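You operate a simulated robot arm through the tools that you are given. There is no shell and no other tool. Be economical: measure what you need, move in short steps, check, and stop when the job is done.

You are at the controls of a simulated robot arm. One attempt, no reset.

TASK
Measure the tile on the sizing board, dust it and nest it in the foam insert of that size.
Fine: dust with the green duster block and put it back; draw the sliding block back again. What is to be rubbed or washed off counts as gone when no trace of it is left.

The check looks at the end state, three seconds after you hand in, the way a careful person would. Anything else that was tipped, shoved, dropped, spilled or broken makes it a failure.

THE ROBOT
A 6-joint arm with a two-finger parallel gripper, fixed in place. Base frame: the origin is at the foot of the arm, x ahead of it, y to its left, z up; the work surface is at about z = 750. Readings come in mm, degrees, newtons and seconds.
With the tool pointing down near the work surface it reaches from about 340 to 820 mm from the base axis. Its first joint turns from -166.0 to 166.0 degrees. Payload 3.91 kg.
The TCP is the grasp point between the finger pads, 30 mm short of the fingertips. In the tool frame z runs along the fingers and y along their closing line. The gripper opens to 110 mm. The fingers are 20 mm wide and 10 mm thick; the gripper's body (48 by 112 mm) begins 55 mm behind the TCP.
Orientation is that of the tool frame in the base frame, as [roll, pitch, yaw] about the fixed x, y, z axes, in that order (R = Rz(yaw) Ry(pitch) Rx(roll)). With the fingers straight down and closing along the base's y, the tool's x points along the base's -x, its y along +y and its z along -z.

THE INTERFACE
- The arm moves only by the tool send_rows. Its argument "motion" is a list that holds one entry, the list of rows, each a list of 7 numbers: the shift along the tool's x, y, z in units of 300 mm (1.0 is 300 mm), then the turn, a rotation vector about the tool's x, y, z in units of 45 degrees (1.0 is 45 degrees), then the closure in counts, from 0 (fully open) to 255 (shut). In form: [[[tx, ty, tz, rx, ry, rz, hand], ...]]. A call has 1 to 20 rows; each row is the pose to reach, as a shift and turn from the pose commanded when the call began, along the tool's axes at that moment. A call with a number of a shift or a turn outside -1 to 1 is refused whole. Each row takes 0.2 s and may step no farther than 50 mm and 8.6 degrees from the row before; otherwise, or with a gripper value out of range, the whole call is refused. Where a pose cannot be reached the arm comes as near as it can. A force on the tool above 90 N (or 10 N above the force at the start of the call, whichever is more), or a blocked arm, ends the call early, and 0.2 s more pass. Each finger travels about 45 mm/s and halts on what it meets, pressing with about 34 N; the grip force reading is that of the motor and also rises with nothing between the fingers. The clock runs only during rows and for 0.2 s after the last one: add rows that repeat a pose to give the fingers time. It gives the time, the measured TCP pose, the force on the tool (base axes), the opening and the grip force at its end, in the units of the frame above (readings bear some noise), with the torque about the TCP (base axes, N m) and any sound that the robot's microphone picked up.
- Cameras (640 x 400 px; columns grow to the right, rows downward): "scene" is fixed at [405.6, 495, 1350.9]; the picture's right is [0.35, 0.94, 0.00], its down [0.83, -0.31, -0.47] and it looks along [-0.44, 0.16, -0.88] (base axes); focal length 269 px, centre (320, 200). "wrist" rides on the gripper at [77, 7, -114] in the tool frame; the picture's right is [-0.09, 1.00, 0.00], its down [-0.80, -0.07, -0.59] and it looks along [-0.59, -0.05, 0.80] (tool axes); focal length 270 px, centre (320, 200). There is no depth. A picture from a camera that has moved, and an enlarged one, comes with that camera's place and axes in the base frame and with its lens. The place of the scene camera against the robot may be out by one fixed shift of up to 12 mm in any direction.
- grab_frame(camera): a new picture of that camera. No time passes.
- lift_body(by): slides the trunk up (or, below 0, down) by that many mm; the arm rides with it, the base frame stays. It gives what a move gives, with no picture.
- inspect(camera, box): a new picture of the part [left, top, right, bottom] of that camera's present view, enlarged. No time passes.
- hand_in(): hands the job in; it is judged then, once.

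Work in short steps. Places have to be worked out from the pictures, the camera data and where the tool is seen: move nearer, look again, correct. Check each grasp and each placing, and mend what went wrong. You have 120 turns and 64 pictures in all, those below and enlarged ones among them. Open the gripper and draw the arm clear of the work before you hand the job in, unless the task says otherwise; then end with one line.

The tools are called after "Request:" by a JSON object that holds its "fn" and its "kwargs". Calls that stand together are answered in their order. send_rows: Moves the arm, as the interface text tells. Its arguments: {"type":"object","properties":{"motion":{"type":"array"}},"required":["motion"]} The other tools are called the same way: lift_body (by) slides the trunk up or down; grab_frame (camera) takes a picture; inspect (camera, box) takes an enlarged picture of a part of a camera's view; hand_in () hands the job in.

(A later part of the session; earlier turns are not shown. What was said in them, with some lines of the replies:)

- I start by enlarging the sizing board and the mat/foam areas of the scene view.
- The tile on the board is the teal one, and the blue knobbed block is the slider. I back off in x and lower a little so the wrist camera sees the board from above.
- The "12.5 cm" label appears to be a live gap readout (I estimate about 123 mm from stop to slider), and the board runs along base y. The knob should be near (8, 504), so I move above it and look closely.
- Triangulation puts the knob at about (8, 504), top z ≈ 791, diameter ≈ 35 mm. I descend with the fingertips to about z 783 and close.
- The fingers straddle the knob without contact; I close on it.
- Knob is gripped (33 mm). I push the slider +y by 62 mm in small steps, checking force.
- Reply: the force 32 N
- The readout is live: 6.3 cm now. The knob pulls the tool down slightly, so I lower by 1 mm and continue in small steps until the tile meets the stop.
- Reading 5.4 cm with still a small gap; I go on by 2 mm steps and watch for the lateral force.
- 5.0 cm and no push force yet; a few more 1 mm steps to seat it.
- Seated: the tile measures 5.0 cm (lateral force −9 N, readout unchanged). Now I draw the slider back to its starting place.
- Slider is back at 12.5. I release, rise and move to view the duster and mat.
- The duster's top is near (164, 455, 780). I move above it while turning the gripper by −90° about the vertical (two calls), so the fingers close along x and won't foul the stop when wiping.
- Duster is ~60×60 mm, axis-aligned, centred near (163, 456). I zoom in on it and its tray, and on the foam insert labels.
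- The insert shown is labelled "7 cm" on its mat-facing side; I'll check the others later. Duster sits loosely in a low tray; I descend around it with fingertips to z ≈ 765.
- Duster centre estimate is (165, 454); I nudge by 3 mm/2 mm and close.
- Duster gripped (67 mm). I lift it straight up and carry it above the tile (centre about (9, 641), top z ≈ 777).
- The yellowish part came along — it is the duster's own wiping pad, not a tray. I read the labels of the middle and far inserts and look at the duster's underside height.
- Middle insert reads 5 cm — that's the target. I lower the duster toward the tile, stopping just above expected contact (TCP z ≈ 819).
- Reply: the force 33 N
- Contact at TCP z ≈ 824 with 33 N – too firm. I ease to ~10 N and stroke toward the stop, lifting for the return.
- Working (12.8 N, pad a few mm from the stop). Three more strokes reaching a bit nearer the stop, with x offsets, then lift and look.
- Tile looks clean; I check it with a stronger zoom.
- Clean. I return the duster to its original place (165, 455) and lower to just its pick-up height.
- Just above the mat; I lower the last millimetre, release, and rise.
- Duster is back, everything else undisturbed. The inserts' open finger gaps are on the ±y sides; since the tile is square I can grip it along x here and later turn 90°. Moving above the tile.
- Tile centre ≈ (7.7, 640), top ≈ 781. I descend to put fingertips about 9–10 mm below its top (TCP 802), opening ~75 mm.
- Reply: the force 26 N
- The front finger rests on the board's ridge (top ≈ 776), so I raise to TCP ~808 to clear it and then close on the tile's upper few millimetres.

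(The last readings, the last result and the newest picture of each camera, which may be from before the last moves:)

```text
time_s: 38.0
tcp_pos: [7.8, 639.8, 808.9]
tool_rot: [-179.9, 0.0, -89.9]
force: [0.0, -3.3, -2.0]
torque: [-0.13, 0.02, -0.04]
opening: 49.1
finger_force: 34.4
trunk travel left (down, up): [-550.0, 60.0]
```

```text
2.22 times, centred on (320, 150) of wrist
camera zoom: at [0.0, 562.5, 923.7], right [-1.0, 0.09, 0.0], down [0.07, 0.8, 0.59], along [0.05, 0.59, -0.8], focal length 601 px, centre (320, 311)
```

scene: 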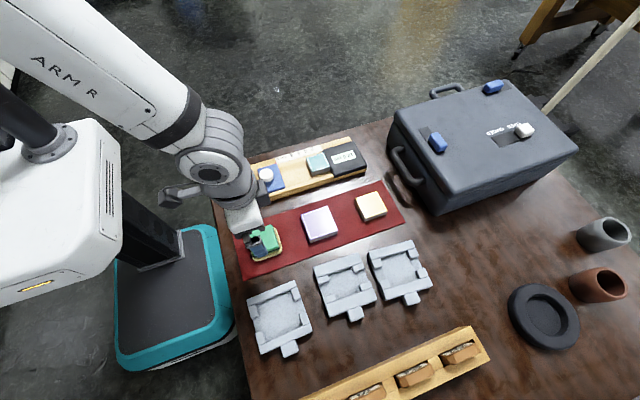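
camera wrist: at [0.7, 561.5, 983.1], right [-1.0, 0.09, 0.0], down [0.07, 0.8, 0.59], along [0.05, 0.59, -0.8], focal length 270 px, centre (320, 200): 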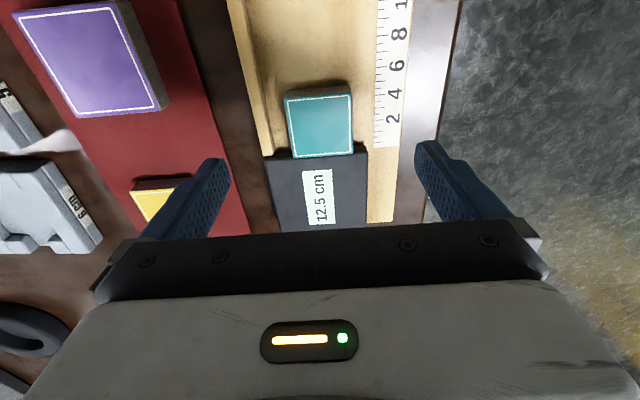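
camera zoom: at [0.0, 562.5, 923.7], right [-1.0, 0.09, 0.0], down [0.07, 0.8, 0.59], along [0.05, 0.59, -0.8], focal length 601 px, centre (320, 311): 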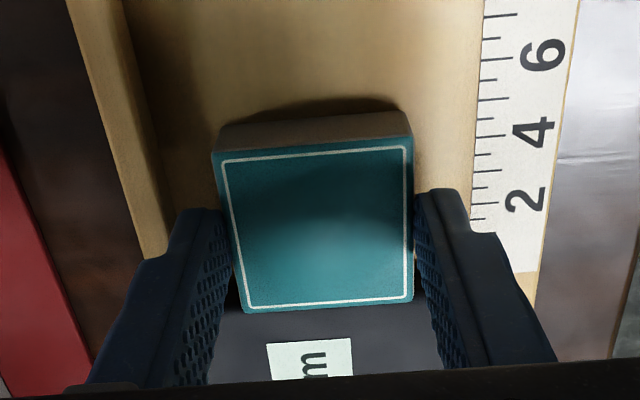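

Gripped at 49 mm. Gentle lift of 25 mm straight up and check.

Request:
{"fn": "send_rows", "kwargs": {"motion": [[[0, 0, -0.01, 0, 0, 0, 220], [0, 0, -0.03, 0, 0, 0, 220], [0, 0, -0.06, 0, 0, 0, 220], [0.02, 0, -0.09, 0, 0, 0, 220], [0.02, 0, -0.09, 0, 0, 0, 220]]]}}

Request:
{"fn": "inspect", "kwargs": {"camera": "scene", "box": [260, 110, 380, 185]}}

```text
time_s: 39.2
tcp_pos: [7.8, 633.6, 835.6]
tool_rot: [-180.0, 0.0, -89.9]
force: [0.9, 0.6, -0.7]
torque: [0.03, -0.04, 0.01]
opening: 49.4
finger_force: 34.0
trunk travel left (down, up): [-550.0, 60.0]
```

```text
5.33 times, centred on (320, 148) of scene
camera zoom: at [405.6, 495.0, 1350.9], right [0.35, 0.94, 0.0], down [0.83, -0.31, -0.47], along [-0.44, 0.16, -0.88], focal length 1433 px, centre (320, 480)
```

zoom: 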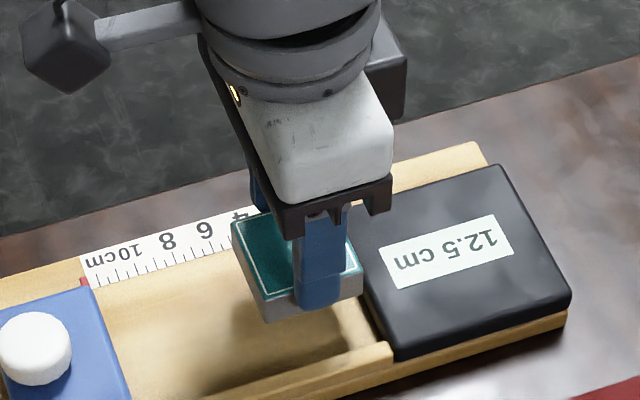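

Tile is held level. I raise it and carry it toward the middle (5 cm) insert, turning back so the fingers close along y, stopping high to measure the insert.

Request:
{"fn": "send_rows", "kwargs": {"motion": [[[0, 0, -0.1, 0, 0, 0, 220], [0, 0, -0.2, 0, 0, 0, 220], [0, 0, -0.316, 0, 0, 0, 220], [0.01, -0.09, -0.316, 0, 0, 0.16, 220], [0.02, -0.18, -0.316, 0, 0, 0.33, 220], [0.035, -0.27, -0.316, 0, 0, 0.5, 220], [0.05, -0.36, -0.316, 0, 0, 0.67, 220], [0.06, -0.46, -0.316, 0, 0, 0.83, 220], [0.073, -0.56, -0.316, 0, 0, 1, 220], [0.073, -0.56, -0.316, 0, 0, 1, 220]]]}}

Request:
{"fn": "send_rows", "kwargs": {"motion": [[[-0.06, -0.075, 0, 0, 0, 0.16, 220], [-0.115, -0.15, 0, 0, 0, 0.33, 220], [-0.173, -0.225, 0, 0, 0, 0.5, 220], [-0.23, -0.3, 0, 0, 0, 0.67, 220], [-0.29, -0.375, 0, 0, 0, 0.83, 220], [-0.346, -0.45, 0, 0, 0, 1, 220], [-0.346, -0.45, 0, 0, 0, 1, 220]]]}}

Request:
{"fn": "grab_frame", "kwargs": {"camera": "wrist"}}

```text
time_s: 41.4
tcp_pos: [176.6, 610.7, 931.6]
tool_rot: [179.9, 0.0, -135.0]
force: [0.1, 0.1, -1.3]
torque: [0.04, -0.02, 0.0]
opening: 49.2
finger_force: 34.2
trunk travel left (down, up): [-550.0, 60.0]
```

```text
time_s: 43.0
tcp_pos: [344.1, 591.2, 931.9]
tool_rot: [-180.0, 0.0, 179.9]
force: [0.5, -0.3, -0.8]
torque: [-0.02, 0.02, 0.02]
opening: 49.2
finger_force: 34.0
trunk travel left (down, up): [-550.0, 60.0]
```

```text
22 pictures are left
camera wrist: at [267.1, 597.5, 1045.7], right [0.09, 1.0, 0.0], down [0.8, -0.07, 0.59], along [0.59, -0.05, -0.8], focal length 270 px, centre (320, 200)
```

wrist: 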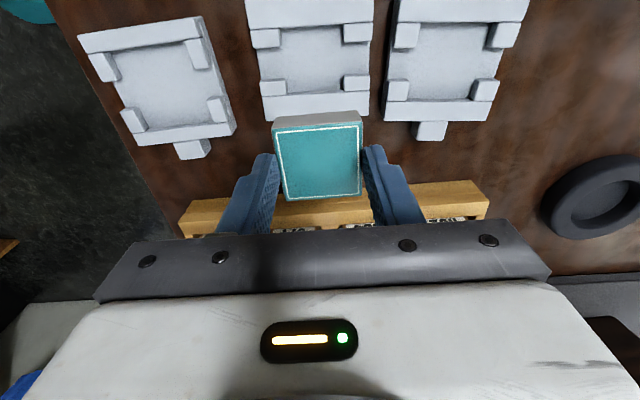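

The pocket of the middle insert is near (308, 590). I shift back 22 mm and take a zoom for precise edges.

Request:
{"fn": "send_rows", "kwargs": {"motion": [[[0.04, 0, 0, 0, 0, 0, 220], [0.075, 0, 0, 0, 0, 0, 220], [0.075, 0, 0, 0, 0, 0, 220]]]}}

Request:
{"fn": "inspect", "kwargs": {"camera": "wrist", "box": [220, 0, 420, 125]}}

```text
time_s: 43.8
tcp_pos: [321.3, 589.8, 930.2]
tool_rot: [180.0, 0.0, -180.0]
force: [-0.2, 0.5, 0.0]
torque: [-0.02, -0.01, 0.03]
opening: 49.2
finger_force: 34.2
trunk travel left (down, up): [-550.0, 60.0]
```

```text
3.20 times, centred on (320, 62) of wrist
camera zoom: at [243.8, 596.2, 1044.4], right [0.09, 1.0, 0.0], down [0.8, -0.07, 0.59], along [0.59, -0.05, -0.8], focal length 865 px, centre (320, 640)
```

zoom: 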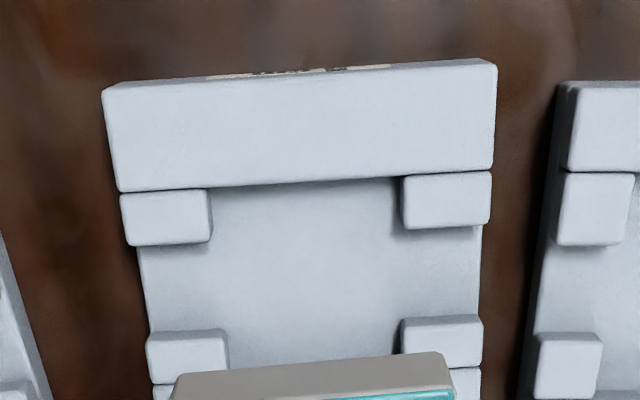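

I need the front bar visible too; I shift +14 mm in x and zoom again.

Request:
{"fn": "send_rows", "kwargs": {"motion": [[[-0.047, 0, 0, 0, 0, 0, 220], [-0.047, 0, 0, 0, 0, 0, 220], [-0.047, 0, 0, 0, 0, 0, 220]]]}}

Request:
{"fn": "inspect", "kwargs": {"camera": "wrist", "box": [240, 0, 400, 115]}}

Request:
{"fn": "inspect", "kwargs": {"camera": "scene", "box": [290, 235, 450, 345]}}

```text
time_s: 44.6
tcp_pos: [336.0, 588.8, 928.8]
tool_rot: [-180.0, 0.0, 180.0]
force: [0.0, -0.2, -1.3]
torque: [-0.01, 0.02, 0.0]
opening: 48.9
finger_force: 33.9
trunk travel left (down, up): [-550.0, 60.0]
```

```text
3.48 times, centred on (320, 58) of wrist
camera zoom: at [258.4, 595.9, 1043.6], right [0.09, 1.0, 0.0], down [0.8, -0.07, 0.59], along [0.59, -0.05, -0.8], focal length 940 px, centre (320, 696)
```

zoom: 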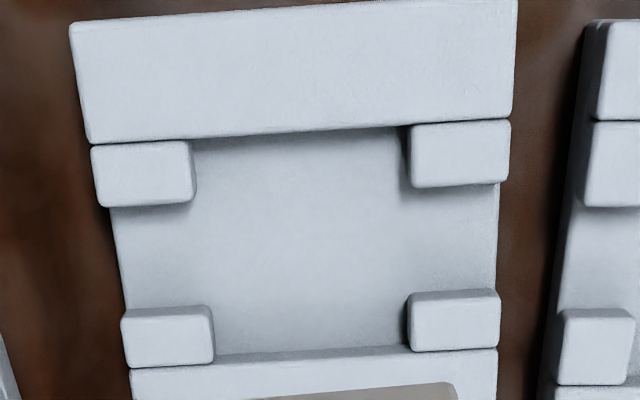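

```text
3.64 times, centred on (370, 290) of scene
camera zoom: at [405.6, 495.0, 1350.9], right [0.35, 0.94, 0.0], down [0.83, -0.31, -0.47], along [-0.44, 0.16, -0.88], focal length 977 px, centre (138, -127)
```

zoom: 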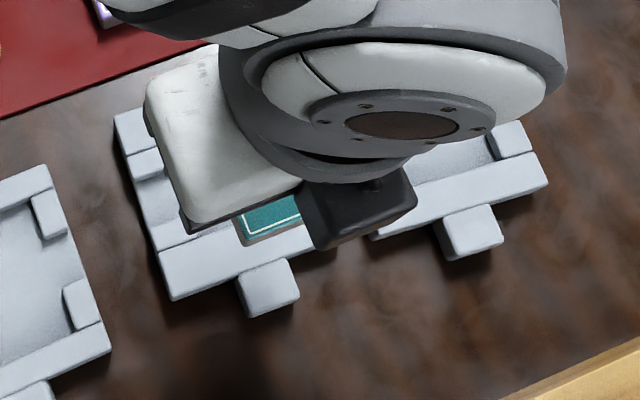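

Pocket measures about 55×56 mm, centred near (313, 589.5), yaw ≈ −1.5°, rim z ≈ 768. I go above it and down to TCP ≈ 822 with a 1.5° turn, then check with the wrist camera.

Request:
{"fn": "send_rows", "kwargs": {"motion": [[[0.04, -0.002, 0, 0, 0, 0.033, 220], [0.0773, -0.004, 0.03, 0, 0, 0.033, 220], [0.0773, -0.004, 0.12, 0, 0, 0.033, 220], [0.0773, -0.004, 0.22, 0, 0, 0.033, 220], [0.0773, -0.004, 0.3, 0, 0, 0.033, 220], [0.0773, -0.004, 0.36, 0, 0, 0.033, 220], [0.0773, -0.004, 0.36, 0, 0, 0.033, 220]]]}}

Request:
{"fn": "inspect", "kwargs": {"camera": "wrist", "box": [180, 60, 460, 240]}}

Request:
{"fn": "inspect", "kwargs": {"camera": "scene", "box": [290, 235, 450, 345]}}

```text
time_s: 46.2
tcp_pos: [315.1, 590.3, 821.8]
tool_rot: [-179.9, 0.0, 178.6]
force: [0.6, -0.2, -0.3]
torque: [0.01, 0.0, -0.02]
opening: 49.1
finger_force: 33.7
trunk travel left (down, up): [-550.0, 60.0]
```

```text
2.22 times, centred on (320, 150) of wrist
camera zoom: at [236.5, 597.7, 935.8], right [0.11, 0.99, 0.0], down [0.8, -0.09, 0.59], along [0.59, -0.07, -0.8], focal length 601 px, centre (320, 311)
```

zoom: 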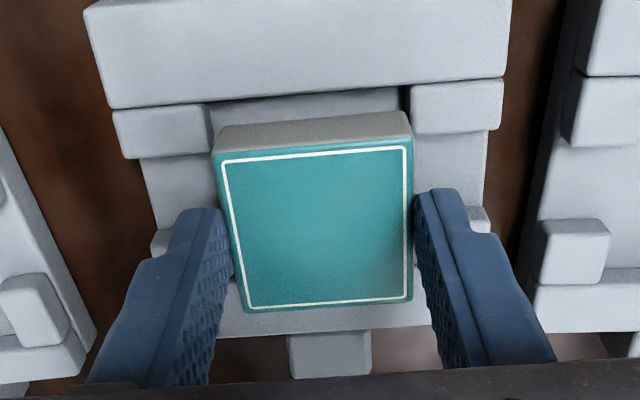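

```text
3.64 times, centred on (370, 290) of scene
camera zoom: at [405.6, 495.0, 1350.9], right [0.35, 0.94, 0.0], down [0.83, -0.31, -0.47], along [-0.44, 0.16, -0.88], focal length 977 px, centre (138, -127)
```

zoom: 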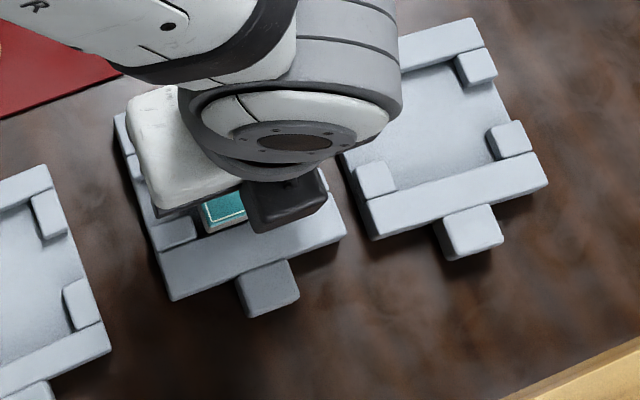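

Tile is centred over the pocket within about 1 mm. I lower 14 mm in small steps and check force.

Request:
{"fn": "send_rows", "kwargs": {"motion": [[[0, 0, 0.012, 0, 0, 0, 220], [0, 0, 0.024, 0, 0, 0, 220], [0, 0, 0.034, 0, 0, 0, 220], [0, 0, 0.042, 0, 0, 0, 220], [0, 0, 0.047, 0, 0, 0, 220], [0, 0, 0.047, 0, 0, 0, 220]]]}}

Request:
{"fn": "inspect", "kwargs": {"camera": "wrist", "box": [180, 60, 460, 240]}}

```text
time_s: 47.6
tcp_pos: [312.6, 588.0, 808.7]
tool_rot: [179.9, 0.0, 178.5]
force: [0.9, -0.2, 2.2]
torque: [0.05, 0.02, 0.0]
opening: 49.1
finger_force: 33.9
trunk travel left (down, up): [-550.0, 60.0]
```

```text
2.22 times, centred on (320, 150) of wrist
camera zoom: at [235.7, 597.4, 923.1], right [0.11, 0.99, 0.0], down [0.8, -0.09, 0.59], along [0.59, -0.07, -0.8], focal length 601 px, centre (320, 311)
```

zoom: 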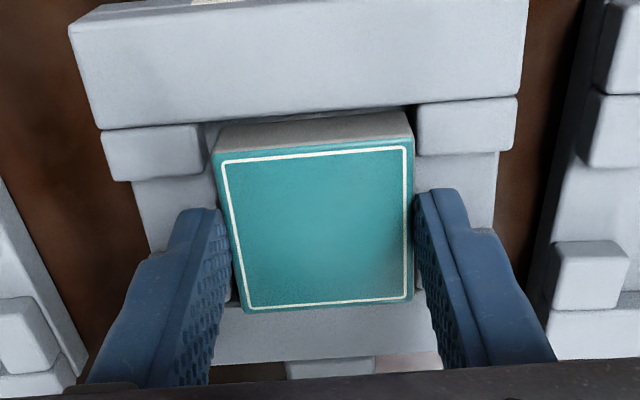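

Nicely inside the posts with slight force. I continue down in 1 mm steps.

Request:
{"fn": "send_rows", "kwargs": {"motion": [[[0, 0, 0.003, 0, 0, 0, 220], [0, 0, 0.006, 0, 0, 0, 220], [0, 0, 0.009, 0, 0, 0, 220], [0, 0, 0.009, 0, 0, 0, 220]]]}}

```text
time_s: 48.6
tcp_pos: [312.8, 588.6, 808.0]
tool_rot: [179.8, 0.1, 178.6]
force: [2.7, 0.4, 21.6]
torque: [0.0, -0.01, 0.02]
opening: 49.0
finger_force: 33.5
trunk travel left (down, up): [-550.0, 60.0]
```

Flat contact at TCP 808 (no torque). I relieve pressure, release gently and rise a little, then look.

Request:
{"fn": "send_rows", "kwargs": {"motion": [[[0, 0, -0.008, 0, 0, 0, 220], [0, 0, -0.008, 0, 0, 0, 190], [0, 0, -0.008, 0, 0, 0, 120], [0, 0, -0.008, 0, 0, 0, 110], [0, 0, -0.008, 0, 0, 0, 105], [0, 0, -0.06, 0, 0, 0, 105], [0, 0, -0.2, 0, 0, 0, 105], [0.1, 0, -0.3, 0, 0, 0, 60], [0.2, 0, -0.38, 0, 0, 0, 0], [0.2, 0, -0.38, 0, 0, 0, 0]]]}}

Request:
{"fn": "grab_frame", "kwargs": {"camera": "wrist"}}

Request:
{"fn": "inspect", "kwargs": {"camera": "scene", "box": [290, 235, 450, 345]}}

```text
time_s: 50.8
tcp_pos: [250.6, 591.4, 919.1]
tool_rot: [-180.0, 0.0, 178.6]
force: [-0.1, 0.1, -0.9]
torque: [0.0, -0.01, -0.04]
opening: 109.8
finger_force: 0.0
trunk travel left (down, up): [-550.0, 60.0]
```

```text
15 pictures are left
camera wrist: at [172.2, 600.8, 1034.6], right [0.11, 0.99, 0.0], down [0.8, -0.09, 0.59], along [0.59, -0.07, -0.8], focal length 270 px, centre (320, 200)
```

wrist: 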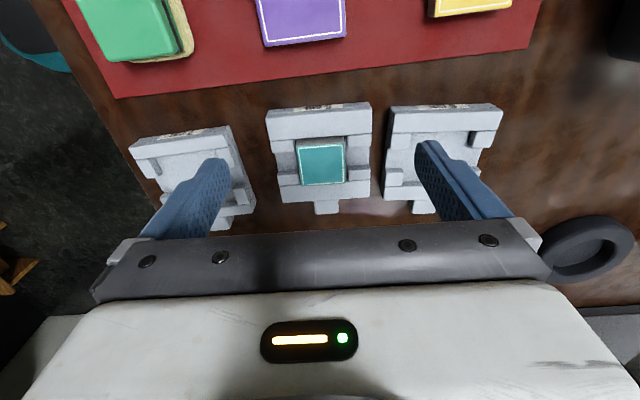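

```text
3.64 times, centred on (370, 290) of scene
camera zoom: at [405.6, 495.0, 1350.9], right [0.35, 0.94, 0.0], down [0.83, -0.31, -0.47], along [-0.44, 0.16, -0.88], focal length 977 px, centre (138, -127)
```

zoom: 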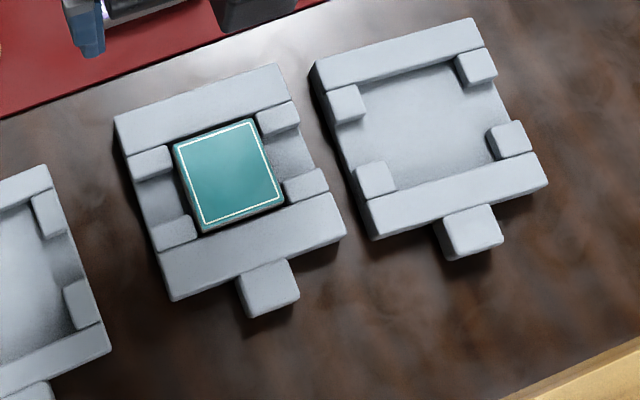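

The tile lies in the 5 cm insert. I zoom in from both cameras to verify it is seated flat.

Request:
{"fn": "inspect", "kwargs": {"camera": "scene", "box": [315, 248, 385, 324]}}

Request:
{"fn": "inspect", "kwargs": {"camera": "wrist", "box": [255, 95, 385, 220]}}

```text
5.26 times, centred on (350, 286) of scene
camera zoom: at [405.6, 495.0, 1350.9], right [0.35, 0.94, 0.0], down [0.83, -0.31, -0.47], along [-0.44, 0.16, -0.88], focal length 1414 px, centre (162, -253)
```

zoom: 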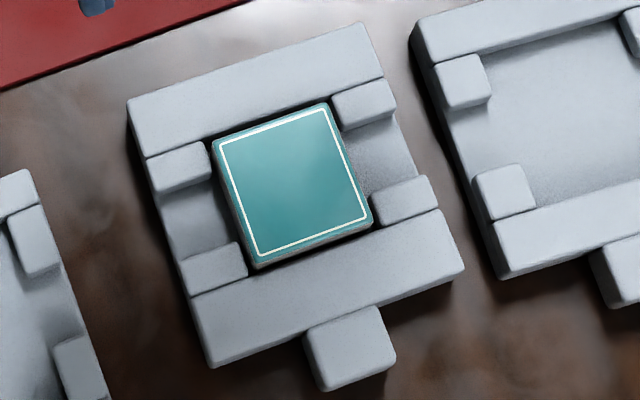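

```text
3.20 times, centred on (320, 158) of wrist
camera zoom: at [172.2, 600.8, 1034.6], right [0.11, 0.99, 0.0], down [0.8, -0.09, 0.59], along [0.59, -0.07, -0.8], focal length 865 px, centre (320, 336)
```

zoom: 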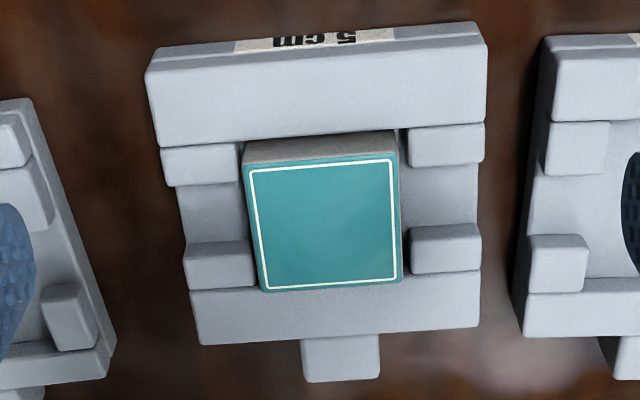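

The tile is inside the pocket, level, with gaps on all sides. I raise the arm clear and take a final overall look.

Request:
{"fn": "send_rows", "kwargs": {"motion": [[[0.05, 0, -0.13, 0, 0, 0, 0], [0.15, 0, -0.25, 0, 0, 0, 0], [0.28, 0.02, -0.35, 0, 0, 0, 0], [0.4, 0.02, -0.45, 0, 0, 0, 0], [0.5, 0.02, -0.5, 0, 0, 0, 0], [0.5, 0.02, -0.5, 0, 0, 0, 0]]]}}

Request:
{"fn": "grab_frame", "kwargs": {"camera": "scene"}}

Request:
{"fn": "inspect", "kwargs": {"camera": "scene", "box": [220, 130, 444, 330]}}

```text
time_s: 52.2
tcp_pos: [103.8, 600.7, 1068.1]
tool_rot: [-180.0, 0.0, 178.5]
force: [0.5, -0.6, 0.0]
torque: [-0.01, -0.01, 0.03]
opening: 109.8
finger_force: 0.0
trunk travel left (down, up): [-550.0, 60.0]
```

```text
11 pictures are left
```

scene: 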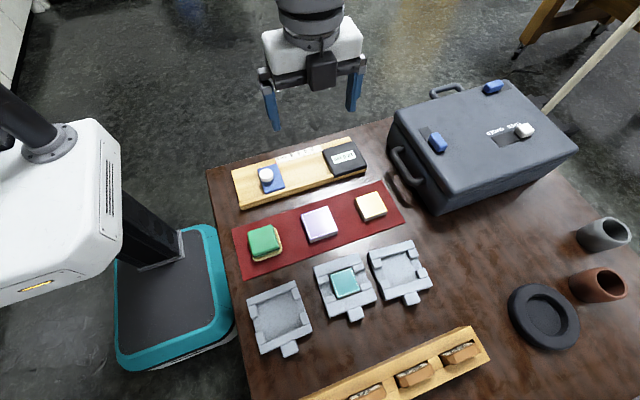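

```text
2.00 times, centred on (332, 230) of scene
camera zoom: at [405.6, 495.0, 1350.9], right [0.35, 0.94, 0.0], down [0.83, -0.31, -0.47], along [-0.44, 0.16, -0.88], focal length 537 px, centre (296, 140)
```

zoom: 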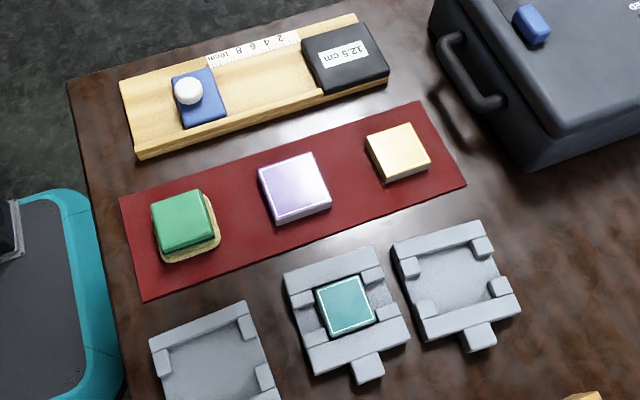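

Everything is in place: slider back at 12.5, duster back on its spot, clean tile in the 5 cm insert, arm clear and open. Handing in.

Request:
{"fn": "hand_in", "kwargs": {}}

```text
The job is handed in.
```

The tile measured 5.0 cm on the sizing board, was dusted until no trace showed, and is nested in the 5 cm foam insert. The duster and sliding block are back in place, and I've handed the job in.
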